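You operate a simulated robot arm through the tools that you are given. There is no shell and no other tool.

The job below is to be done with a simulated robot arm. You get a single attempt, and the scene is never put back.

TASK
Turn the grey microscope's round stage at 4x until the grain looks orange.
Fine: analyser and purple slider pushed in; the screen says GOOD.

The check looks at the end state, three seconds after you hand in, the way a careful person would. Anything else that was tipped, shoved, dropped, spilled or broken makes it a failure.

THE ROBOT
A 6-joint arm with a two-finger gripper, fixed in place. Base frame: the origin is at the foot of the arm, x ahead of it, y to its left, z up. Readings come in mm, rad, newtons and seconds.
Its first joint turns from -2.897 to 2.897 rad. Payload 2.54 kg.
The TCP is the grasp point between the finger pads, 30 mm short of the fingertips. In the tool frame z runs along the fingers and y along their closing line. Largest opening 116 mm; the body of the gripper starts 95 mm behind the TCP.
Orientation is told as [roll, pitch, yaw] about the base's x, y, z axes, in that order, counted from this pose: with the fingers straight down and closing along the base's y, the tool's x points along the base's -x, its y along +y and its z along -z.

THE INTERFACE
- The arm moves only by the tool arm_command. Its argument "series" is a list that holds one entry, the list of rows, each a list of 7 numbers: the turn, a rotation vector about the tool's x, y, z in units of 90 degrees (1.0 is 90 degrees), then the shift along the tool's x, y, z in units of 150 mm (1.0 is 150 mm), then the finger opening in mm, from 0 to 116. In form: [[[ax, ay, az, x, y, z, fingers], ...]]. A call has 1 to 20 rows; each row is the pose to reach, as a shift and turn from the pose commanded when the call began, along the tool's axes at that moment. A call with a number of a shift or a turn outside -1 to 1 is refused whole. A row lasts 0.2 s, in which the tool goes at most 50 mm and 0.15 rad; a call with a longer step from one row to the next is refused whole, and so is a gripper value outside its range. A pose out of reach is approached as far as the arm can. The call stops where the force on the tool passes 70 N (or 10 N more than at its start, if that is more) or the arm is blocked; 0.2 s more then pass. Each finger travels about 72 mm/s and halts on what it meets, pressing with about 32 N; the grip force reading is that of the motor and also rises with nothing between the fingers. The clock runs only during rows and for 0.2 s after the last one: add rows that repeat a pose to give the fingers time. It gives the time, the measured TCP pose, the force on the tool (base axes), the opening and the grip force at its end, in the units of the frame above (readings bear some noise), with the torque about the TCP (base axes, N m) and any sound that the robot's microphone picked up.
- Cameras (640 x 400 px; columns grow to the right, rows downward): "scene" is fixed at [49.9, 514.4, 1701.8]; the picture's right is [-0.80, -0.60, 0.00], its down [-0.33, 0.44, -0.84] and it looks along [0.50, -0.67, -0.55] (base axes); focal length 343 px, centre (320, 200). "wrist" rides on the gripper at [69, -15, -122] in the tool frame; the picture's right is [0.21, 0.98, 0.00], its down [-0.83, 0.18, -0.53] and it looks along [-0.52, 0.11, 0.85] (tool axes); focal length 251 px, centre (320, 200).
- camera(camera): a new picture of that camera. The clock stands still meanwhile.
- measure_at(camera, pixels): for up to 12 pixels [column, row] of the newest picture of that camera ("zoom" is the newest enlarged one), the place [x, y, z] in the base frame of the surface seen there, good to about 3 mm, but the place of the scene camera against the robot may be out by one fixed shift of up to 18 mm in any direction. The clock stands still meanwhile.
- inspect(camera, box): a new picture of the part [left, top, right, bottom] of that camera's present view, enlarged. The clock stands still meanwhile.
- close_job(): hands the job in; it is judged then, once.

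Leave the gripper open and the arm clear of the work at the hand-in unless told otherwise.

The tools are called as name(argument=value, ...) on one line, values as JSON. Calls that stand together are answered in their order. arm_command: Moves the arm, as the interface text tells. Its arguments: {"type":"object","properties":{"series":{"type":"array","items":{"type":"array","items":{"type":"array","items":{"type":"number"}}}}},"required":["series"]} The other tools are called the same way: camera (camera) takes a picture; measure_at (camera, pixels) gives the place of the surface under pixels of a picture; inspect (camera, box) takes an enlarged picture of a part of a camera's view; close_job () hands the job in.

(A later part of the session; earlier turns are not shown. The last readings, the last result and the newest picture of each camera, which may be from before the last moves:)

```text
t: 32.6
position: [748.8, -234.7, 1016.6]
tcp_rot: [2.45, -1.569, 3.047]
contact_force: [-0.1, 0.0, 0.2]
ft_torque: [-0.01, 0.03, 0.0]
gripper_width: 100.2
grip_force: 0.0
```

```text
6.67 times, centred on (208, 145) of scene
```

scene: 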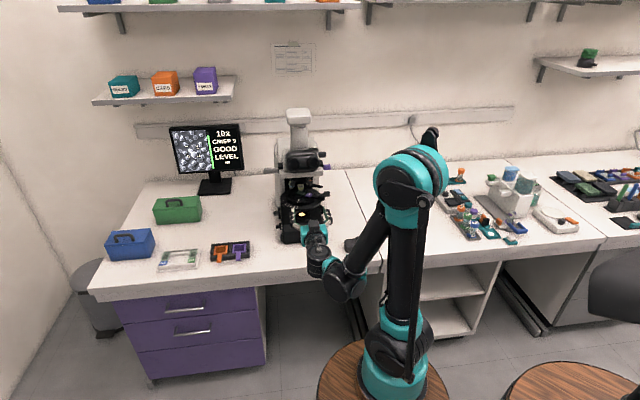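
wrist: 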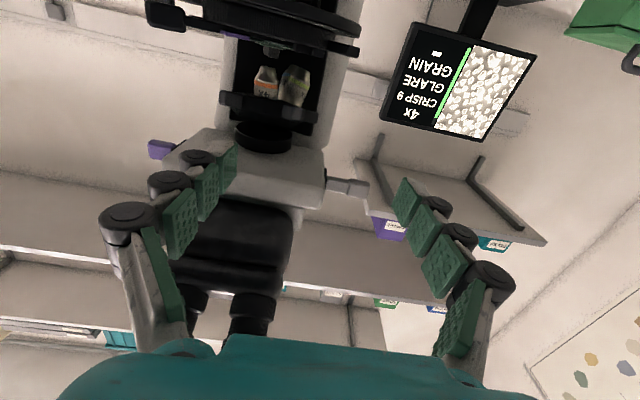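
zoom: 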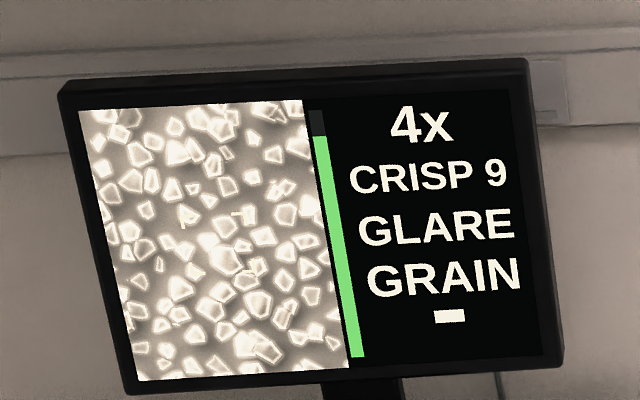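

4x is stable. GLARE should ease once the analyser is in. Next is the grey slider on the scope's left: I'll back up, roll the gripper 90° with the camera on the far left side, close the fingers, and go to the left of the scope at slider height.

arm_command(series=[[[0, 0, 0.0833, -0.039, 0.061, -0.1, 90], [0, 0, 0.1667, -0.079, 0.122, -0.2, 75], [0, 0, 0.25, -0.118, 0.183, -0.3, 60], [0, 0, 0.3333, -0.158, 0.244, -0.3, 40], [0, 0, 0.4167, -0.197, 0.305, -0.3, 20], [0, 0, 0.5, -0.236, 0.367, -0.3, 0], [0, 0, 0.5833, -0.276, 0.428, -0.3, 0], [0, 0, 0.6667, -0.315, 0.489, -0.3, 0], [0, 0, 0.75, -0.355, 0.55, -0.3, 0], [0, 0, 0.8333, -0.394, 0.611, -0.3, 0], [0, 0, 0.9167, -0.434, 0.672, -0.3, 0], [0, 0, 1.0, -0.473, 0.733, -0.3, 0], [0, 0, 1.0, -0.473, 0.733, -0.3, 0]]])

camera(camera="wrist")

camera(camera="scene")

```text
t: 35.4
position: [795.4, -132.6, 1090.6]
tcp_rot: [1.508, -0.089, -2.342]
contact_force: [0.2, 0.8, -0.3]
ft_torque: [-0.01, -0.02, 0.0]
gripper_width: 0.0
grip_force: 28.8
out of reach, approached as far as the arm can: row 12, 13
```

```text
taken
```

wrist: 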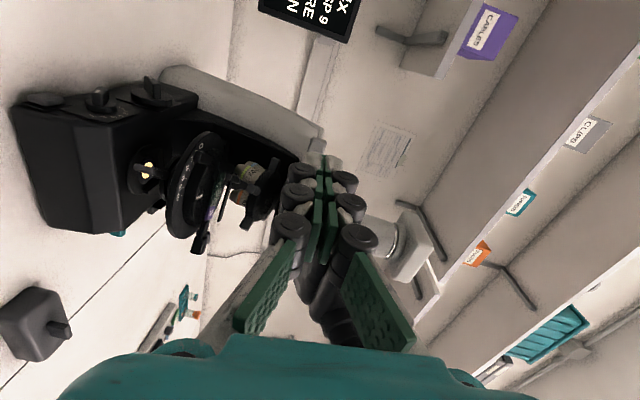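

```text
taken
```

scene: 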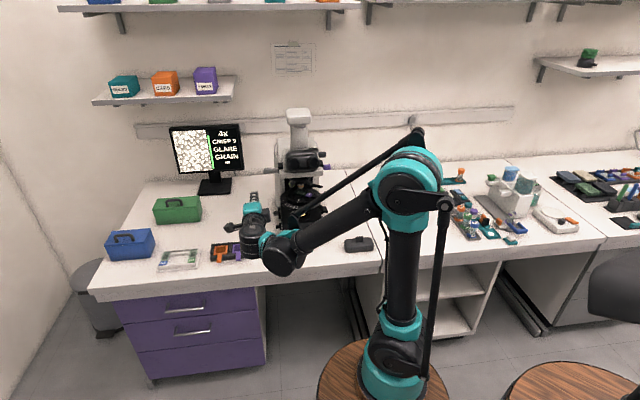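

I'm left of the scope at r≈-167, z≈1090. The last few degrees of roll were out of reach, so I'll command about 6° less. I'll advance 150 mm toward the rear, with the fingers about 25 mm outside the grey knob's end.

arm_command(series=[[[0, 0, -0.07, 0, 0, 0.1, 0], [0, 0, -0.07, 0, -0.007, 0.2, 0], [0, 0, -0.07, 0, -0.014, 0.3, 0], [0, 0, -0.07, 0, -0.02, 0.4, 0], [0, 0, -0.07, 0, -0.025, 0.5, 0], [0, 0, -0.07, 0, -0.03, 0.6, 0], [0, 0, -0.07, 0, -0.03, 0.7, 0], [0, 0, -0.07, 0, -0.03, 0.8, 0], [0, 0, -0.07, 0, -0.03, 0.9, 0], [0, 0, -0.07, 0, -0.03, 1.0, 0]]])

inspect(camera="scene", box=[230, 130, 340, 220])

camera(camera="wrist")

```text
t: 37.6
position: [900.6, -237.7, 1075.8]
tcp_rot: [1.506, -0.2, -2.335]
contact_force: [-0.4, 0.2, 0.5]
ft_torque: [0.0, -0.01, -0.02]
gripper_width: 0.1
grip_force: 28.5
```

```text
4.44 times, centred on (285, 175) of scene
```

zoom: 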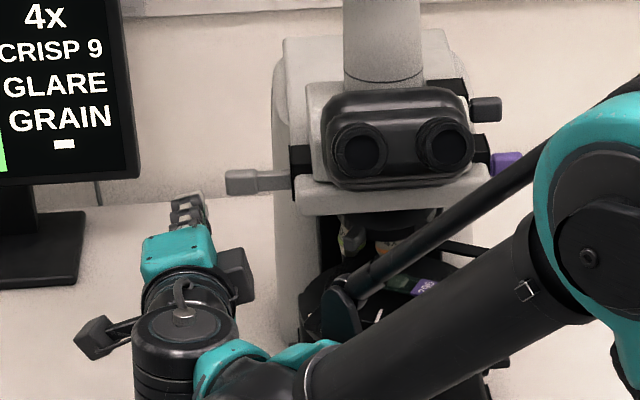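

```text
taken
```

wrist: 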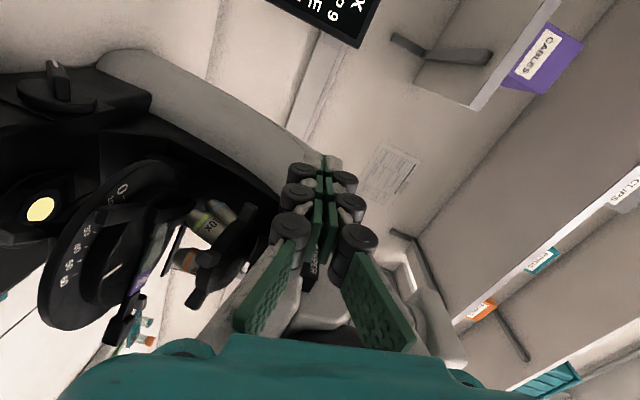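

The fingers are a little low (z≈1076, against a knob centre of ≈1085). I'll raise 10 mm and go in 8 mm more. Then I'll start pushing toward the scope, 24 mm in small steps.

arm_command(series=[[[0, 0, 0, -0.007, 0.033, 0.02, 0], [0, 0, 0, -0.013, 0.065, 0.053, 0], [0, 0, 0, -0.033, 0.061, 0.053, 0], [0, 0, 0, -0.052, 0.057, 0.053, 0], [0, 0, 0, -0.072, 0.053, 0.053, 0], [0, 0, 0, -0.091, 0.049, 0.053, 0], [0, 0, 0, -0.111, 0.045, 0.053, 0], [0, 0, 0, -0.131, 0.041, 0.053, 0], [0, 0, 0, -0.15, 0.037, 0.053, 0], [0, 0, 0, -0.17, 0.033, 0.053, 0]]])

inspect(camera="scene", box=[250, 140, 330, 200])

inspect(camera="scene", box=[160, 115, 256, 175])

```text
t: 39.8
position: [889.5, -262.9, 1086.2]
tcp_rot: [1.509, -0.199, -2.337]
contact_force: [0.1, -0.2, -1.2]
ft_torque: [0.03, -0.01, 0.01]
gripper_width: 0.0
grip_force: 28.8
```

```text
6.67 times, centred on (290, 170) of scene
```

zoom: 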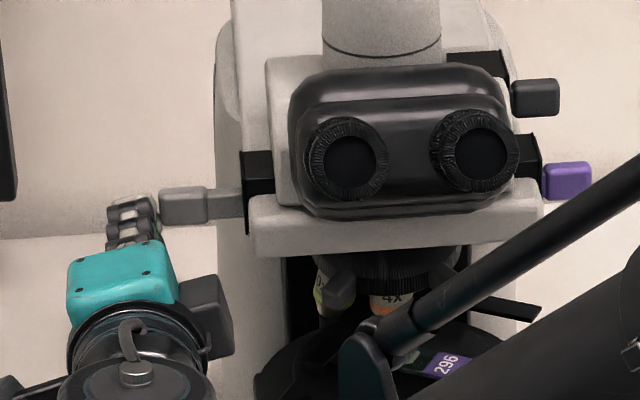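

```text
6.67 times, centred on (208, 145) of scene
```

zoom: 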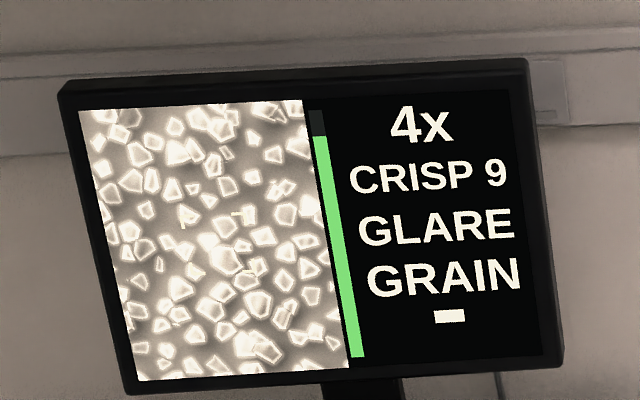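

The fingers are just touching the grey knob's end, and about 17 mm of bar is showing. I'll push 18 mm in small steps.

arm_command(series=[[[0, 0, 0, -0.0163, -0.0033, 0, 0], [0, 0, 0, -0.0327, -0.0067, 0, 0], [0, 0, 0, -0.049, -0.01, 0, 0], [0, 0, 0, -0.0653, -0.0133, 0, 0], [0, 0, 0, -0.0817, -0.0167, 0, 0], [0, 0, 0, -0.098, -0.02, 0, 0], [0, 0, 0, -0.1143, -0.0233, 0, 0]]])

inspect(camera="scene", box=[250, 140, 330, 200])

inspect(camera="scene", box=[160, 115, 256, 175])

```text
t: 41.4
position: [878.1, -273.7, 1084.4]
tcp_rot: [1.509, -0.197, -2.334]
contact_force: [1.7, 1.0, 0.8]
ft_torque: [-0.01, -0.03, 0.02]
gripper_width: 0.0
grip_force: 28.4
```

```text
6.67 times, centred on (290, 170) of scene
```

zoom: 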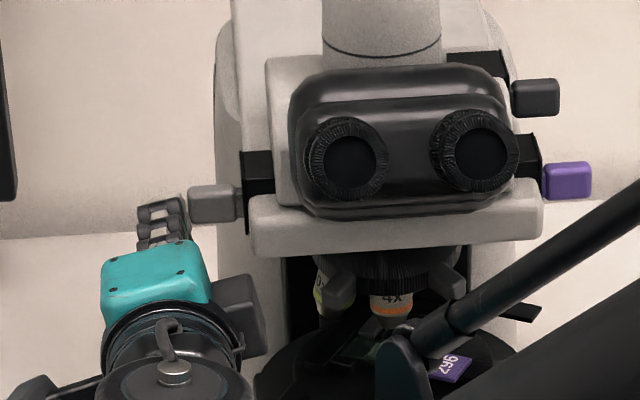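

```text
6.67 times, centred on (208, 145) of scene
```

zoom: 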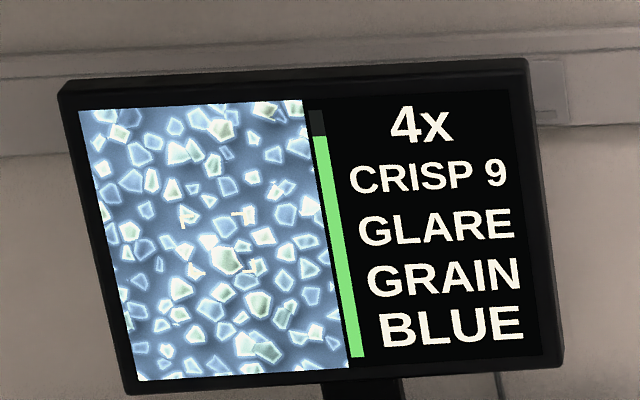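

The screen now says GRAIN BLUE, so the grey slider is the analyser and it's working. A few mm of bar still seem to show, so I'll push another 3 mm gently.

arm_command(series=[[[0, 0, 0, -0.0098, -0.002, 0, 0], [0, 0, 0, -0.0196, -0.004, 0, 0]]])

inspect(camera="scene", box=[250, 140, 330, 200])

```text
t: 42.0
position: [877.0, -275.8, 1084.3]
tcp_rot: [1.508, -0.198, -2.334]
contact_force: [17.3, 8.9, 0.9]
ft_torque: [0.05, -0.13, 0.44]
gripper_width: 0.0
grip_force: 28.2
```

```text
6.67 times, centred on (290, 170) of scene
```

zoom: 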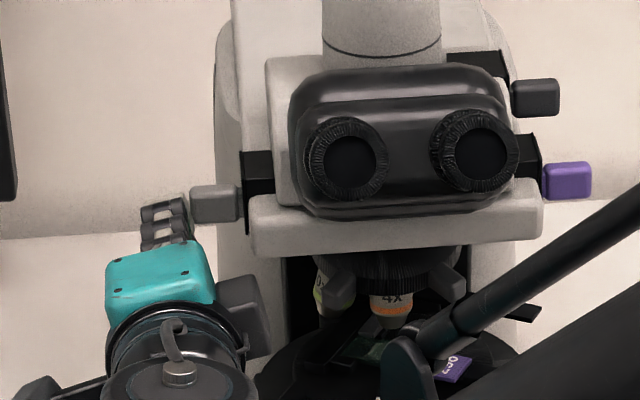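

The force reached 19 N, so the analyser is at its stop and fully in. I'll back off to the left and withdraw to the front, then look at the left-side controls that could dim the light.

arm_command(series=[[[0, 0, 0, 0.033, 0.007, 0, 0], [0, 0, 0, 0.1, 0.02, 0, 0], [0, 0, 0, 0.2, 0.04, 0, 0], [0, 0, 0, 0.2, 0.04, -0.1, 0], [0, 0, 0, 0.2, 0.04, -0.2, 0], [0, 0, 0, 0.2, 0.04, -0.3, 0], [0, 0, 0, 0.2, 0.04, -0.4, 0], [0, 0, 0, 0.2, 0.04, -0.5, 0], [0, 0, 0, 0.2, 0.04, -0.6, 0], [0, 0, 0, 0.2, 0.04, -0.7, 0], [0, 0, 0, 0.2, 0.04, -0.8, 0], [0, 0, 0, 0.2, 0.04, -0.9, 0], [0, 0, 0, 0.2, 0.04, -1.0, 0]]])

camera(camera="wrist")

inspect(camera="wrist", box=[0, 50, 280, 270])

inspect(camera="scene", box=[160, 115, 256, 175])

```text
t: 44.8
position: [790.4, -150.5, 1093.1]
tcp_rot: [1.508, -0.198, -2.337]
contact_force: [1.0, -0.6, 0.7]
ft_torque: [-0.03, -0.01, 0.01]
gripper_width: 0.0
grip_force: 29.3
```

```text
taken
```

wrist: 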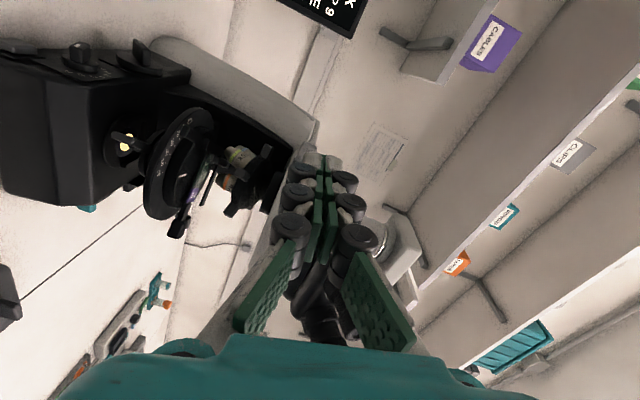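

```text
1.82 times, centred on (140, 160) of wrist
```

zoom: 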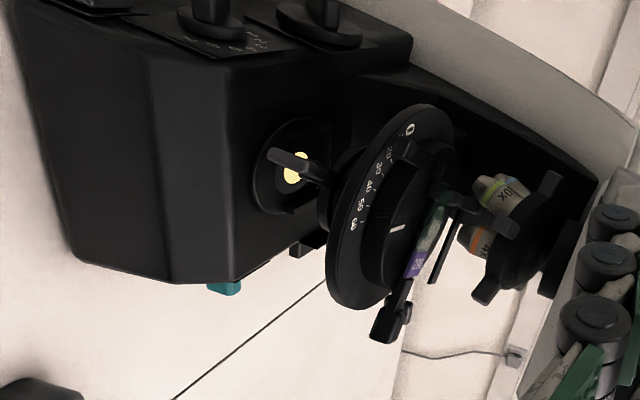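

```text
6.67 times, centred on (208, 145) of scene
```

zoom: 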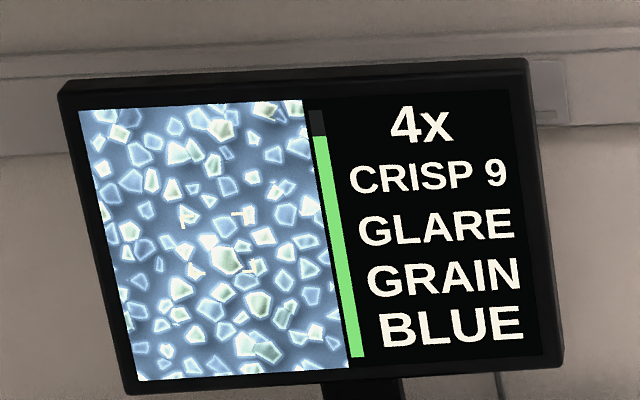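

On the left side of the base there's a numbered dial at about (85,60) in the wrist view, which may be the lamp dial. I'll zoom in.

inspect(camera="wrist", box=[0, 20, 190, 120])

measure_at(camera="wrist", pixels=[[80, 50], [82, 62], [140, 45], [145, 60], [20, 45], [30, 55], [120, 70], [100, 80], [125, 138], [183, 222], [180, 175], [150, 120]])

```text
3.37 times, centred on (95, 70) of wrist
```

zoom: 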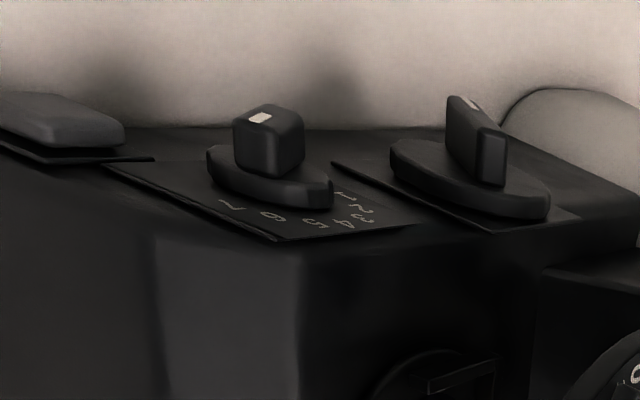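

```text
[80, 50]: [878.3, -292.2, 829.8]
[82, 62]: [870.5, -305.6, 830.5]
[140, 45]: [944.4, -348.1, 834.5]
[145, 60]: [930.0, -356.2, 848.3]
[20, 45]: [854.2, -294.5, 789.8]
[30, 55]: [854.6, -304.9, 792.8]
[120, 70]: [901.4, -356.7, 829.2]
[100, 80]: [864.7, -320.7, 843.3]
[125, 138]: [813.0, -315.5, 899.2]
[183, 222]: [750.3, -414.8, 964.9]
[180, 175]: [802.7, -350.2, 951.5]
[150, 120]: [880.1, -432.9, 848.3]
```

There's a lamp-type dial numbered 1–7 with a white pointer at about (878,-292,830), a focus knob behind it, and a rocker lower down. I'll lower the arm 130 mm in free space to see the dial straight on.

arm_command(series=[[[0, 0, 0, 0, -0.09, -0.05, 0], [0, 0, 0, 0, -0.18, -0.1, 0], [0, 0, 0, 0, -0.27, -0.1, 0], [0, 0, 0, 0, -0.36, -0.1, 0], [0, 0, 0, 0, -0.45, -0.1, 0], [0, 0, 0, 0, -0.54, -0.1, 0], [0, 0, 0, 0, -0.63, -0.1, 0], [0, 0, 0, 0, -0.72, -0.1, 0], [0, 0, 0, 0, -0.81, -0.1, 0], [0, 0, 0, 0, -0.9, -0.1, 0]]])

camera(camera="wrist")

camera(camera="scene")

```text
t: 47.0
position: [755.9, -154.0, 960.9]
tcp_rot: [1.508, -0.198, -2.337]
contact_force: [0.0, 0.9, 0.3]
ft_torque: [0.01, -0.02, 0.02]
gripper_width: 0.2
grip_force: 28.8
```

```text
taken
```

wrist: 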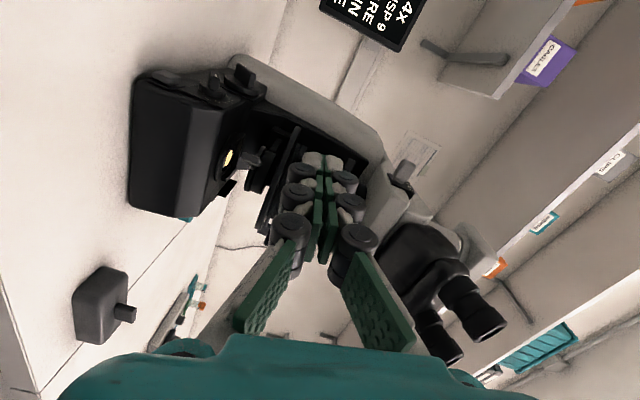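

```text
taken
```

scene: 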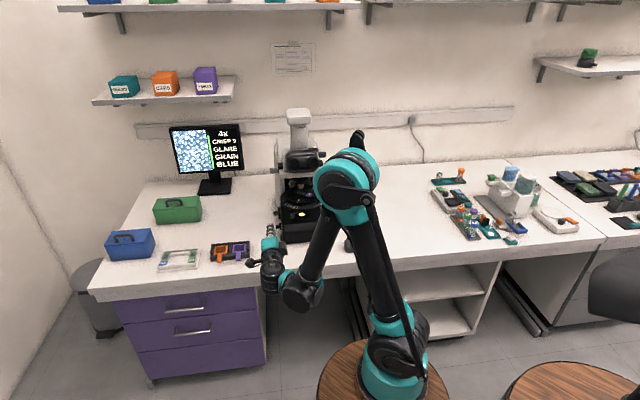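

inspect(camera="wrist", box=[130, 50, 290, 150])

inspect(camera="wrist", box=[190, 65, 254, 105])

measure_at(camera="wrist", pixels=[[214, 88], [217, 82], [210, 94], [245, 75], [240, 90], [172, 82], [252, 160], [225, 95], [205, 85]])

```text
4.00 times, centred on (210, 100) of wrist
```

zoom: 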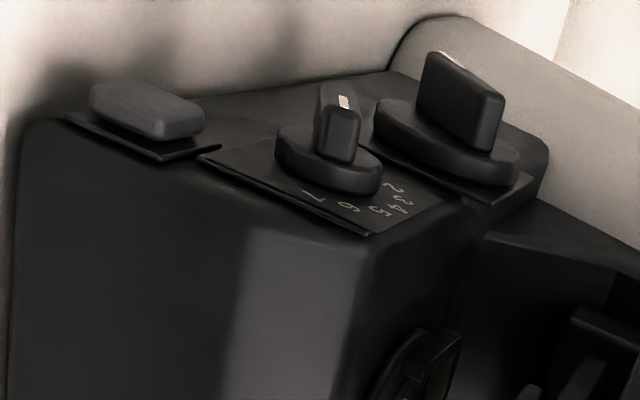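

```text
10.00 times, centred on (222, 85) of wrist
```

zoom: 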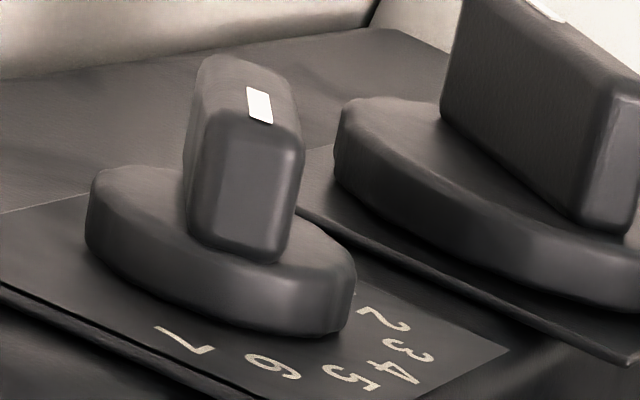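

```text
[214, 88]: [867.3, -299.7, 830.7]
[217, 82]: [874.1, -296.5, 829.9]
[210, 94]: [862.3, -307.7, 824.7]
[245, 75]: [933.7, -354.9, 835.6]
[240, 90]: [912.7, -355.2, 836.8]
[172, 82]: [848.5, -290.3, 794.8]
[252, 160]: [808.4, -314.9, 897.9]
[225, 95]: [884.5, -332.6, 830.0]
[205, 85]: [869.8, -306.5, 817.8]
```

The fin-shaped dial points at about 6 of 7. The screen says GLARE, so I'll want to turn it down. I'll measure the fin precisely first.

measure_at(camera="zoom", pixels=[[215, 70], [250, 125], [290, 130], [205, 130], [240, 240], [275, 255], [240, 170], [285, 200], [130, 210], [330, 290], [110, 170], [255, 100]])

```text
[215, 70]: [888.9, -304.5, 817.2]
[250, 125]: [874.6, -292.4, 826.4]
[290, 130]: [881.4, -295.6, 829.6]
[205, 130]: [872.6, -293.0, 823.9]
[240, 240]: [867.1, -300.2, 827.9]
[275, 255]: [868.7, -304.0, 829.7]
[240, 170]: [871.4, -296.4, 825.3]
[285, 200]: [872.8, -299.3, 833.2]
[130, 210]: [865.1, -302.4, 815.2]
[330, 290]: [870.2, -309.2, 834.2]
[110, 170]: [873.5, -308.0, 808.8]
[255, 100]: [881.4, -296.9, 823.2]
```

I need to know how low the wrist joints hang and where the table items are before I go lower, so I'll measure those in the scene picture. I'll also measure the dial numbers.

measure_at(camera="scene", pixels=[[300, 290], [272, 278], [270, 255], [232, 251], [222, 250], [248, 250], [310, 305], [285, 295], [340, 275], [320, 260], [178, 260], [358, 243]])

measure_at(camera="zoom", pixels=[[185, 340], [270, 367], [348, 378], [392, 373], [408, 348], [385, 320], [300, 320], [150, 270], [200, 300]])

inspect(camera="scene", box=[200, 190, 400, 320])

```text
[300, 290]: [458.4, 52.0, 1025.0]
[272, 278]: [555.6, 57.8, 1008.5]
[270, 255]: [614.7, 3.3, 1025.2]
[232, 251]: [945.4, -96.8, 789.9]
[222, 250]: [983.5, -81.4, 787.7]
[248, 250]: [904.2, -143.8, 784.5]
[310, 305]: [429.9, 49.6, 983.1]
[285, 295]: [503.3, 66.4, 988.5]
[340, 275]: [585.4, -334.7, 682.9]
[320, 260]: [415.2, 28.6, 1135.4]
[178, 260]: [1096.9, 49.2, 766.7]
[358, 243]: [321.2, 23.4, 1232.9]
```

```text
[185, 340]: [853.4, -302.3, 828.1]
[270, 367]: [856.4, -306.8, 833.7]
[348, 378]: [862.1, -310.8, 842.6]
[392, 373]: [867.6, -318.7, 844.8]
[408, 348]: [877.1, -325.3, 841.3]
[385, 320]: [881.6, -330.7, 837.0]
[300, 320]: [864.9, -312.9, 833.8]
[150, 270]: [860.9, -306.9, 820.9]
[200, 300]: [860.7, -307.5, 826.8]
```

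```text
3.08 times, centred on (300, 255) of scene
```

zoom: 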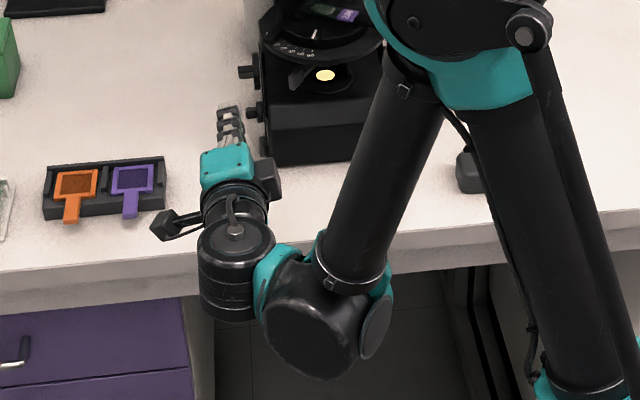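

The rack is at r≈-280 and z<790, so it's clear of my path, and the wrist bodies hang beyond the table edge. The numbers 7…2 sit around a centre at f≈+30, z≈820, and the fin points near 7–6. Pushing the fin's front end rearward above its centre turns it down. I'll tilt the tool about 26° and lower it in front of the dial's height.

arm_command(series=[[[0.04, 0, 0, 0.009, -0.09, 0.006, 0], [0.08, 0, 0, 0.018, -0.18, 0.012, 0], [0.12, 0, 0, 0.027, -0.28, 0.018, 0], [0.16, 0, 0, 0.036, -0.37, 0.024, 0], [0.2, 0, 0, 0.046, -0.47, 0.03, 0], [0.25, 0, 0, 0.055, -0.56, 0.036, 0], [0.25, 0, 0, 0.064, -0.65, 0.042, 0], [0.25, 0, 0, 0.073, -0.747, 0.047, 0]]])

camera(camera="wrist")

inspect(camera="scene", box=[200, 190, 400, 320])

```text
t: 48.8
position: [748.6, -159.5, 851.3]
tcp_rot: [1.116, -0.198, -2.336]
contact_force: [0.1, 0.1, 0.0]
ft_torque: [0.01, -0.01, 0.02]
gripper_width: 0.0
grip_force: 28.3
```

```text
taken
```

wrist: 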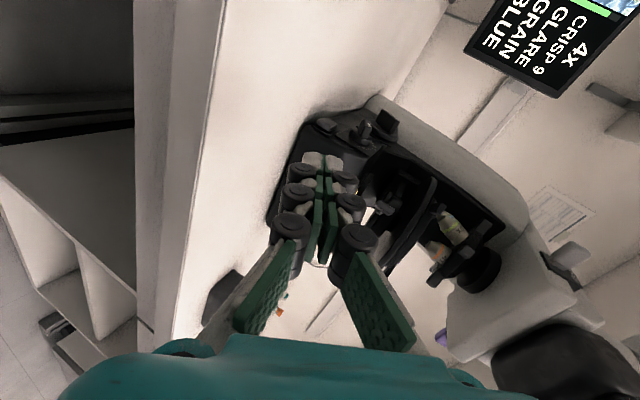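

```text
3.08 times, centred on (300, 255) of scene
```

zoom: 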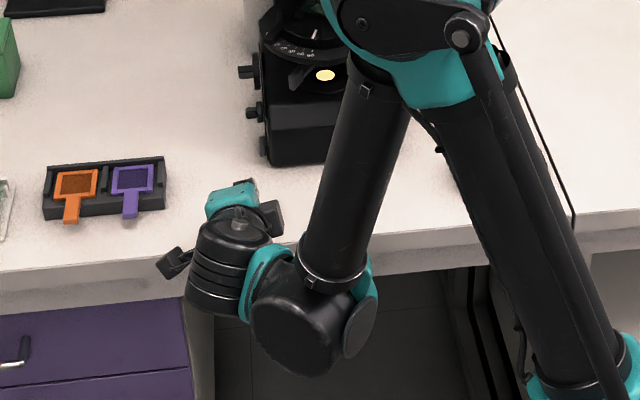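

The forearm joints are now near the table edge. I'll measure their lowest visible points and the table edge before going forward.

measure_at(camera="scene", pixels=[[264, 289], [268, 280], [275, 291], [293, 308], [285, 300], [300, 300], [228, 276], [370, 262], [268, 268], [256, 272], [275, 262], [310, 285]])

```text
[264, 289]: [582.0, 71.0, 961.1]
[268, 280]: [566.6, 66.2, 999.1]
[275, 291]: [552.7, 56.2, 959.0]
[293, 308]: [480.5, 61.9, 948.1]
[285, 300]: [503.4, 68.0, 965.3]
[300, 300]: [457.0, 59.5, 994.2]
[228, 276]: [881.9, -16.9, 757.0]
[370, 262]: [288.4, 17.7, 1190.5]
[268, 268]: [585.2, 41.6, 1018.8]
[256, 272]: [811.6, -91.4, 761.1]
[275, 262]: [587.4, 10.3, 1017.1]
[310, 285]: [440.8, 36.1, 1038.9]
```

The wrist parts stay above z≈900, well over the table. I'll move 138 mm straight to the rear, stopping with the finger tips just in front of the dial fin.

arm_command(series=[[[0, 0, 0, -0.009, 0.044, 0.092, 0], [0, 0, 0, -0.018, 0.088, 0.184, 0], [0, 0, 0, -0.027, 0.132, 0.276, 0], [0, 0, 0, -0.036, 0.176, 0.368, 0], [0, 0, 0, -0.045, 0.22, 0.46, 0], [0, 0, 0, -0.054, 0.265, 0.552, 0], [0, 0, 0, -0.063, 0.309, 0.644, 0], [0, 0, 0, -0.072, 0.353, 0.736, 0], [0, 0, 0, -0.081, 0.397, 0.828, 0]]])

camera(camera="wrist")

inspect(camera="scene", box=[220, 180, 340, 270])

```text
t: 50.8
position: [838.4, -268.1, 851.5]
tcp_rot: [1.115, -0.199, -2.334]
contact_force: [-0.6, -0.1, 0.0]
ft_torque: [-0.02, -0.02, -0.03]
gripper_width: 0.0
grip_force: 29.0
```

```text
taken
```

wrist: 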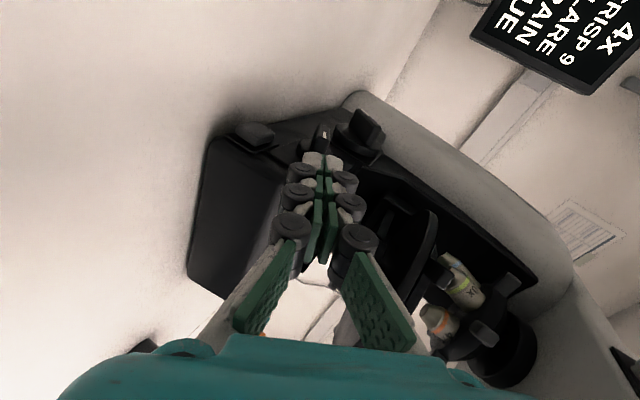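

```text
4.44 times, centred on (280, 225) of scene
```

zoom: 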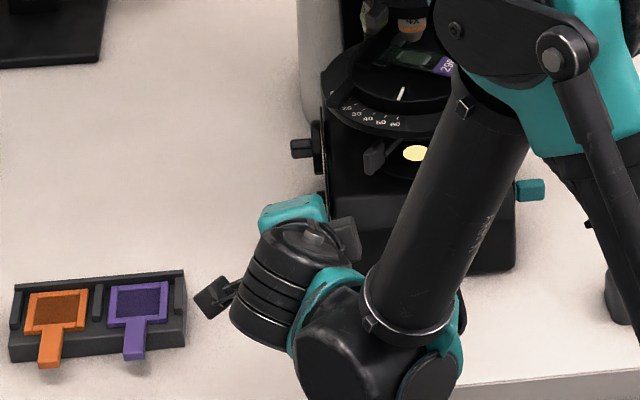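

The fin with its white dot is directly ahead of the tips at (325,135) in the wrist view. I'm about 12 mm too close to the base side, so I'll shift left 12 mm and down 3 mm, then push rearward 21 mm.

arm_command(series=[[[0, 0, 0, 0.042, 0, 0, 0], [0, 0, 0, 0.083, -0.002, 0.003, 0], [0, 0, 0, 0.082, 0.007, 0.021, 0], [0, 0, 0, 0.082, 0.016, 0.039, 0], [0, 0, 0, 0.081, 0.024, 0.057, 0], [0, 0, 0, 0.081, 0.033, 0.075, 0], [0, 0, 0, 0.08, 0.042, 0.093, 0], [0, 0, 0, 0.08, 0.05, 0.111, 0], [0, 0, 0, 0.08, 0.059, 0.129, 0]]])

inspect(camera="wrist", box=[270, 90, 380, 190])

inspect(camera="scene", box=[160, 115, 256, 175])

```text
t: 52.8
position: [860.7, -271.5, 848.0]
tcp_rot: [1.115, -0.2, -2.337]
contact_force: [0.1, -0.1, -0.1]
ft_torque: [-0.01, 0.0, 0.01]
gripper_width: 0.0
grip_force: 28.7
```

```text
4.00 times, centred on (325, 140) of wrist
```

zoom: 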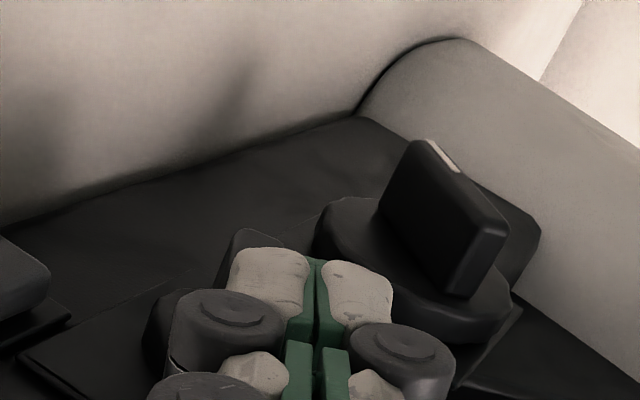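

```text
6.67 times, centred on (208, 145) of scene
```

zoom: 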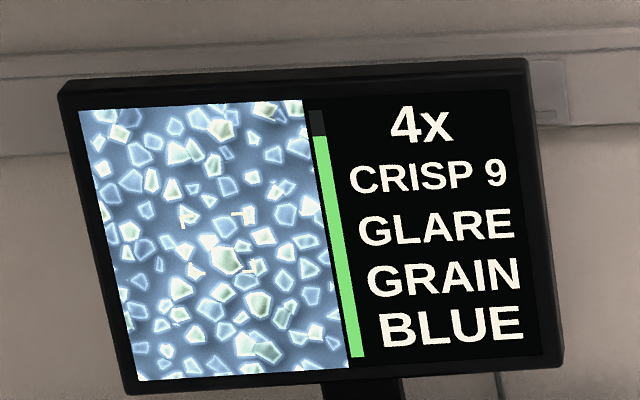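

The tips are at the fin now, with no force yet and the screen unchanged. I'll push another 6 mm in fine steps.

arm_command(series=[[[0, 0, 0, 0, 0.006, 0.012, 0], [0, 0, 0, -0.001, 0.012, 0.024, 0], [0, 0, 0, -0.001, 0.0175, 0.036, 0]]])

inspect(camera="wrist", box=[270, 90, 380, 190])

inspect(camera="scene", box=[160, 115, 256, 175])

```text
t: 53.6
position: [865.9, -276.9, 851.0]
tcp_rot: [1.114, -0.199, -2.336]
contact_force: [-7.0, 5.7, 2.4]
ft_torque: [0.06, 0.04, -0.03]
gripper_width: 0.4
grip_force: 28.7
```

```text
4.00 times, centred on (325, 140) of wrist
```

zoom: 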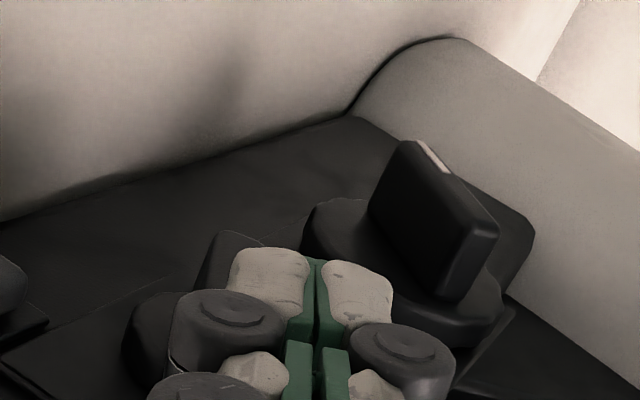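

```text
6.67 times, centred on (208, 145) of scene
```

zoom: 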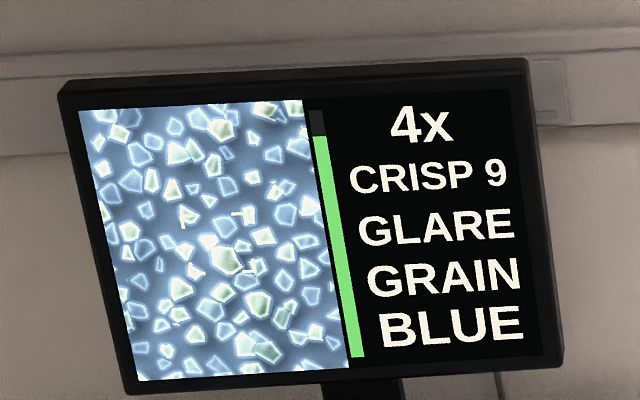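

The push met about 9 N without turning the dial, because the leverage is too small there. The tool axis happens to line up with the fin, so I'll grip it instead: back off 30 mm, open to 34 mm, shift 10 mm so the fin is between the fingers, and look.

arm_command(series=[[[0, 0, 0, 0, 0, -0.07, 0], [0, 0, 0, 0, 0, -0.14, 10], [0, 0, 0.02, 0, -0.02, -0.2, 20], [0, 0, 0.04, 0, -0.04, -0.2, 34], [0, 0, 0.06, 0, -0.067, -0.2, 34], [0, 0, 0.06, 0, -0.067, -0.2, 34]]])

camera(camera="wrist")

inspect(camera="wrist", box=[240, 90, 400, 210])

```text
t: 55.0
position: [844.9, -253.7, 853.1]
tcp_rot: [1.122, -0.114, -2.377]
contact_force: [0.1, 0.1, 0.5]
ft_torque: [0.0, 0.02, 0.02]
gripper_width: 34.1
grip_force: 0.0
```

```text
taken
```

wrist: 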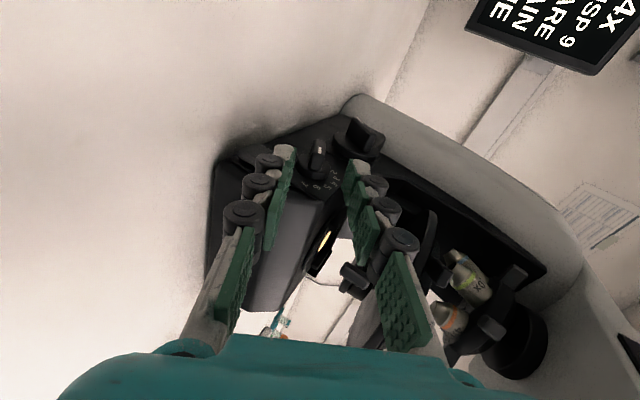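

```text
3.33 times, centred on (320, 150) of wrist
```

zoom: 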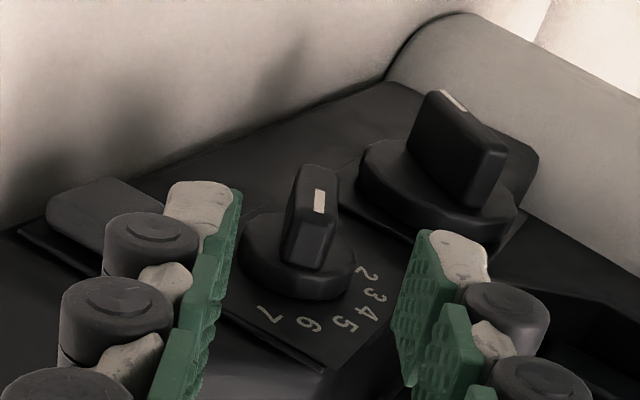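

The fin sits nicely between the open fingers at (310,220) in the enlarged view. I'll advance 33 mm along the fingers and close on it.

arm_command(series=[[[0, 0, 0, 0, 0, 0.06, 34], [0, 0, 0, 0, 0, 0.12, 34], [0, 0, 0, 0, 0, 0.18, 34], [0, 0, 0, 0, 0, 0.22, 34]]])

inspect(camera="wrist", box=[240, 70, 400, 190])

```text
t: 56.0
position: [862.1, -275.6, 838.5]
tcp_rot: [1.122, -0.116, -2.38]
contact_force: [0.3, 0.2, -0.3]
ft_torque: [-0.01, 0.02, -0.02]
gripper_width: 34.2
grip_force: 0.1
```

```text
3.33 times, centred on (320, 130) of wrist
```

zoom: 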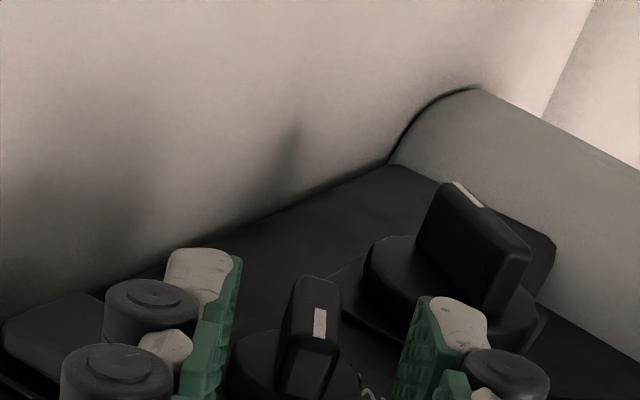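

The fin is between the pads with good overlap. I'll close gently.

arm_command(series=[[[0, 0, 0, 0, 0, 0, 26], [0, 0, 0, 0, 0, 0, 20], [0, 0, 0, 0, 0, 0, 15], [0, 0, 0, 0, 0, 0, 10], [0, 0, 0, 0, 0, 0, 8]]])

inspect(camera="wrist", box=[240, 70, 400, 190])

```text
t: 57.2
position: [862.5, -275.6, 838.8]
tcp_rot: [1.122, -0.112, -2.38]
contact_force: [-2.3, 1.5, -4.6]
ft_torque: [0.43, -0.2, -0.13]
gripper_width: 11.6
grip_force: 38.0
```

```text
3.33 times, centred on (320, 130) of wrist
```

zoom: 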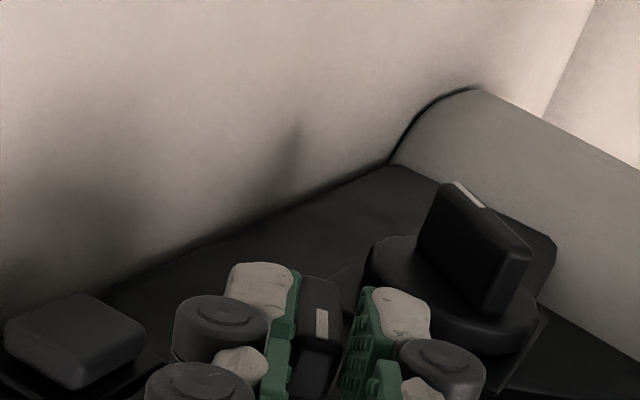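

The fin is held (opening 11.6 mm). I'll swing the tool about the dial's axis by 24°, about one number down, keeping the grip.

arm_command(series=[[[0.0441, 0.004, -0.003, -0.0015, 0.0182, 0.0018, 8], [0.0883, 0.0081, -0.006, -0.003, 0.0363, 0.0043, 8], [0.1324, 0.0122, -0.0091, -0.0043, 0.0541, 0.0087, 8], [0.1765, 0.0162, -0.0121, -0.0056, 0.0717, 0.0136, 8], [0.2206, 0.0203, -0.0151, -0.0067, 0.0888, 0.0205, 8], [0.2648, 0.0243, -0.0181, -0.0077, 0.1055, 0.028, 8]]])

inspect(camera="wrist", box=[240, 70, 400, 190])

inspect(camera="scene", box=[160, 115, 256, 175])

```text
t: 58.6
position: [870.2, -283.8, 851.9]
tcp_rot: [0.699, -0.115, -2.331]
contact_force: [-18.1, 15.5, 18.5]
ft_torque: [-0.01, 0.28, -0.74]
gripper_width: 11.5
grip_force: 39.0
```

```text
3.33 times, centred on (320, 130) of wrist
```

zoom: 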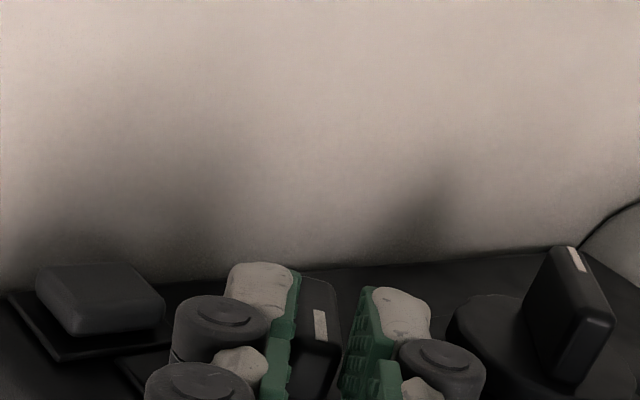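

```text
6.67 times, centred on (208, 145) of scene
```

zoom: 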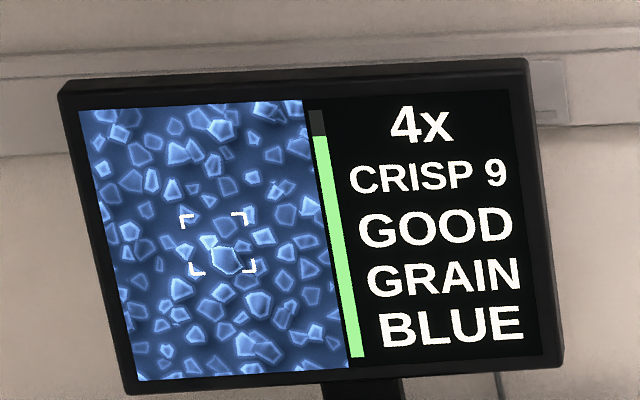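

The screen says GOOD. There's about 30 N of stress along the tool because my centre estimate is slightly off, so I'll open the fingers and back straight out along the tool axis.

arm_command(series=[[[0, 0, 0, 0, 0, -0.01, 16], [0, 0, 0, 0, 0, -0.015, 26], [0, 0, 0, 0, 0, -0.02, 34], [0, 0, 0, 0, 0, -0.08, 34], [0, 0, 0, 0, 0, -0.16, 34], [0, 0, 0, 0, 0, -0.26, 34], [0, 0, 0, 0, 0, -0.36, 34]]])

camera(camera="wrist")

inspect(camera="scene", box=[160, 115, 256, 175])

inspect(camera="scene", box=[220, 130, 360, 270])

```text
t: 60.2
position: [848.4, -256.8, 892.4]
tcp_rot: [0.699, -0.114, -2.33]
contact_force: [0.2, -0.1, 0.7]
ft_torque: [-0.03, 0.01, 0.01]
gripper_width: 34.0
grip_force: 0.0
```

```text
taken
```

wrist: 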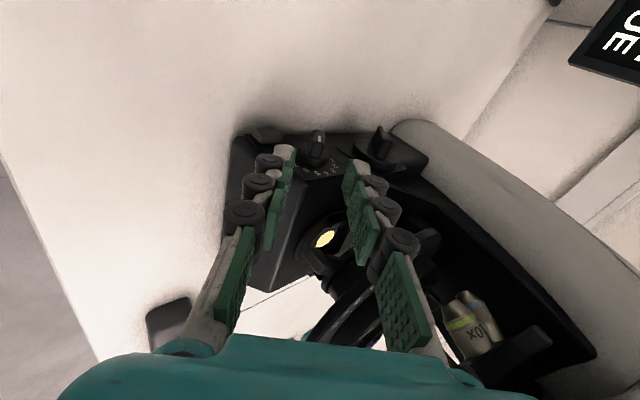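

```text
6.67 times, centred on (208, 145) of scene
```

zoom: 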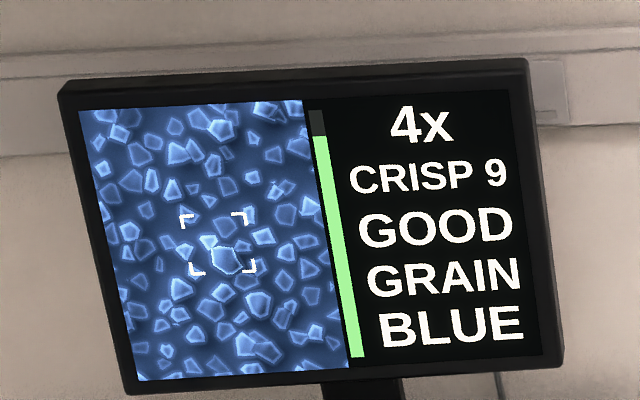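

```text
2.86 times, centred on (290, 200) of scene
```

zoom: 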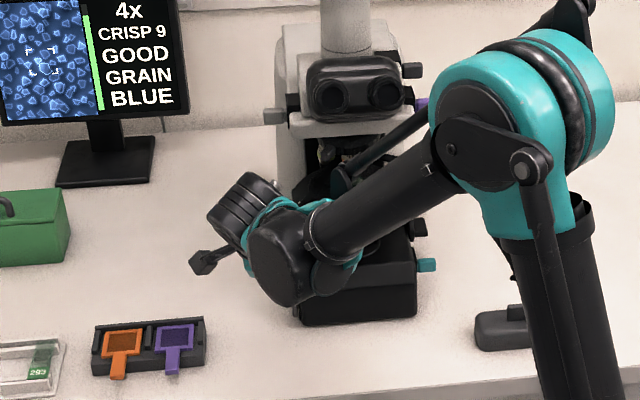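

GOOD holds with the fingers away. I'll withdraw to the front and come up, then return to the front viewing pose to study the stage.

arm_command(series=[[[0, 0, 0, 0, -0.08, -0.06, 34], [0, 0, 0, 0, -0.16, -0.12, 34], [0, 0, 0, 0, -0.24, -0.18, 34], [0, 0, 0, 0, -0.32, -0.24, 34], [0, 0, 0, 0, -0.4, -0.3, 34], [0, 0, 0, 0, -0.48, -0.38, 34], [0, 0, 0, 0, -0.52, -0.46, 34], [0, 0, 0, 0, -0.52, -0.56, 34], [0, 0, 0, 0, -0.52, -0.66, 34], [0, 0, 0, 0, -0.52, -0.76, 34], [0, 0, 0, 0, -0.52, -0.86, 34]]])

camera(camera="scene")

```text
t: 62.6
position: [748.2, -154.8, 939.4]
tcp_rot: [0.701, -0.113, -2.331]
contact_force: [-0.1, 0.3, 0.3]
ft_torque: [-0.01, 0.03, -0.02]
gripper_width: 34.2
grip_force: 0.1
```

```text
taken
```

scene: 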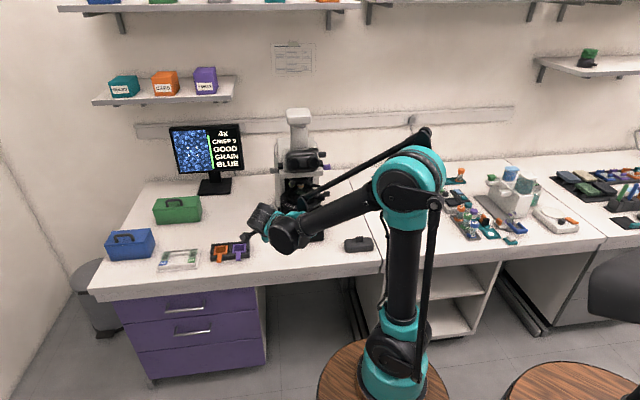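

I'll undo the roll and centre the tool in front of the scope at about z=1030.

arm_command(series=[[[0, 0, -0.0775, -0.071, 0.026, -0.033, 34], [0, 0, -0.155, -0.142, 0.052, -0.067, 34], [0, 0, -0.2325, -0.212, 0.078, -0.1, 34], [0, 0, -0.31, -0.283, 0.104, -0.133, 34], [0, 0, -0.3875, -0.354, 0.13, -0.167, 34], [0, 0, -0.465, -0.425, 0.156, -0.2, 34], [0, 0, -0.5425, -0.495, 0.182, -0.233, 34], [0, 0, -0.62, -0.566, 0.208, -0.267, 34], [0, 0, -0.6975, -0.637, 0.234, -0.3, 34], [0, 0, -0.775, -0.708, 0.26, -0.333, 34], [0, 0, -0.8525, -0.778, 0.286, -0.367, 34], [0, 0, -0.93, -0.849, 0.312, -0.4, 34]]])

camera(camera="wrist")

inspect(camera="wrist", box=[230, 80, 430, 230])

```text
t: 65.2
position: [666.4, -235.6, 1029.1]
tcp_rot: [-0.057, -0.708, -0.804]
contact_force: [0.0, -0.3, 0.0]
ft_torque: [0.05, -0.01, 0.02]
gripper_width: 33.9
grip_force: 0.0
```

```text
taken
```

wrist: 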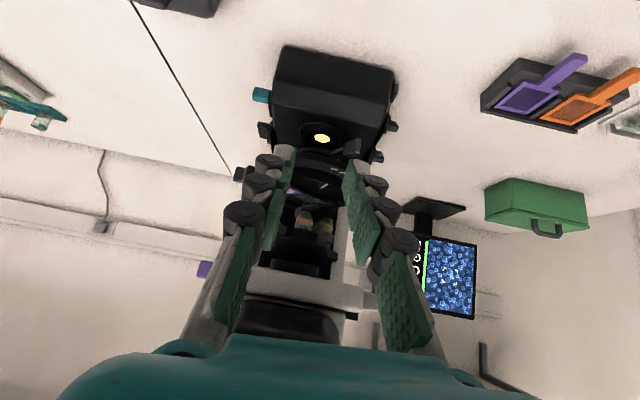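

```text
2.67 times, centred on (330, 155) of wrist
```

zoom: 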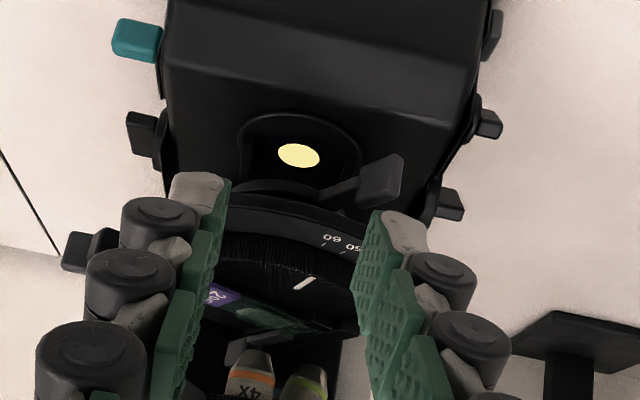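

I want a clearer look at the stage from above, so I'll open the fingers fully and rise 70 mm.

arm_command(series=[[[0, 0, 0, -0.06, 0, -0.07, 60], [0, 0, 0, -0.12, 0, -0.14, 80], [0, 0, 0, -0.18, 0, -0.21, 100], [0, 0, 0, -0.24, 0, -0.28, 116], [0, 0, 0, -0.303, 0, -0.355, 116], [0, 0, 0, -0.303, 0, -0.355, 116]]])

camera(camera="wrist")

inspect(camera="wrist", box=[240, 110, 400, 230])

inspect(camera="scene", box=[270, 170, 350, 220])

```text
t: 66.6
position: [667.4, -234.3, 1100.1]
tcp_rot: [-0.054, -0.706, -0.807]
contact_force: [-0.1, -0.3, 0.1]
ft_torque: [0.04, 0.01, 0.02]
gripper_width: 115.8
grip_force: 0.0
```

```text
taken
```

wrist: 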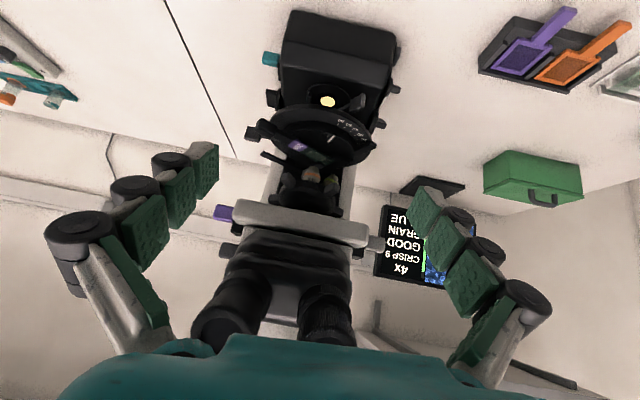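

```text
3.33 times, centred on (320, 170) of wrist
```

zoom: 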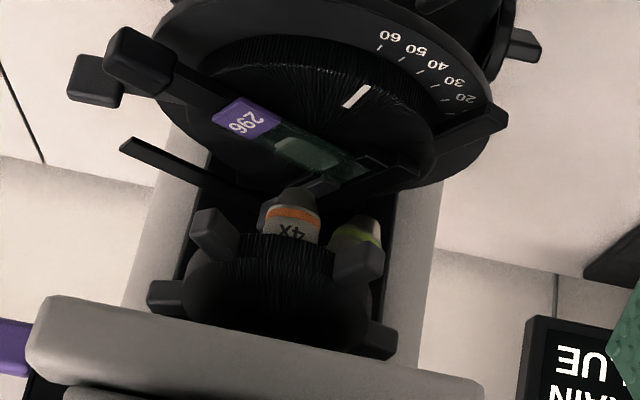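

```text
8.00 times, centred on (310, 195) of scene
```

zoom: 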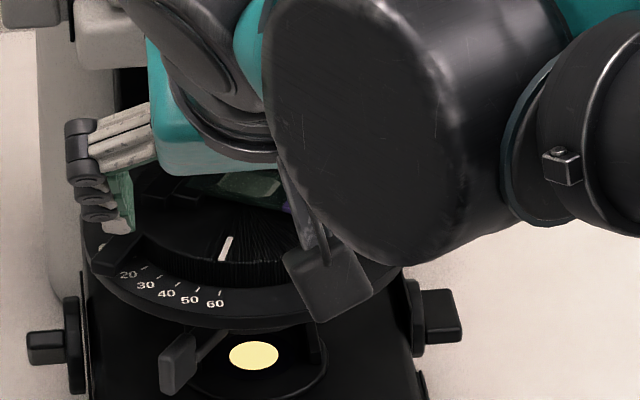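

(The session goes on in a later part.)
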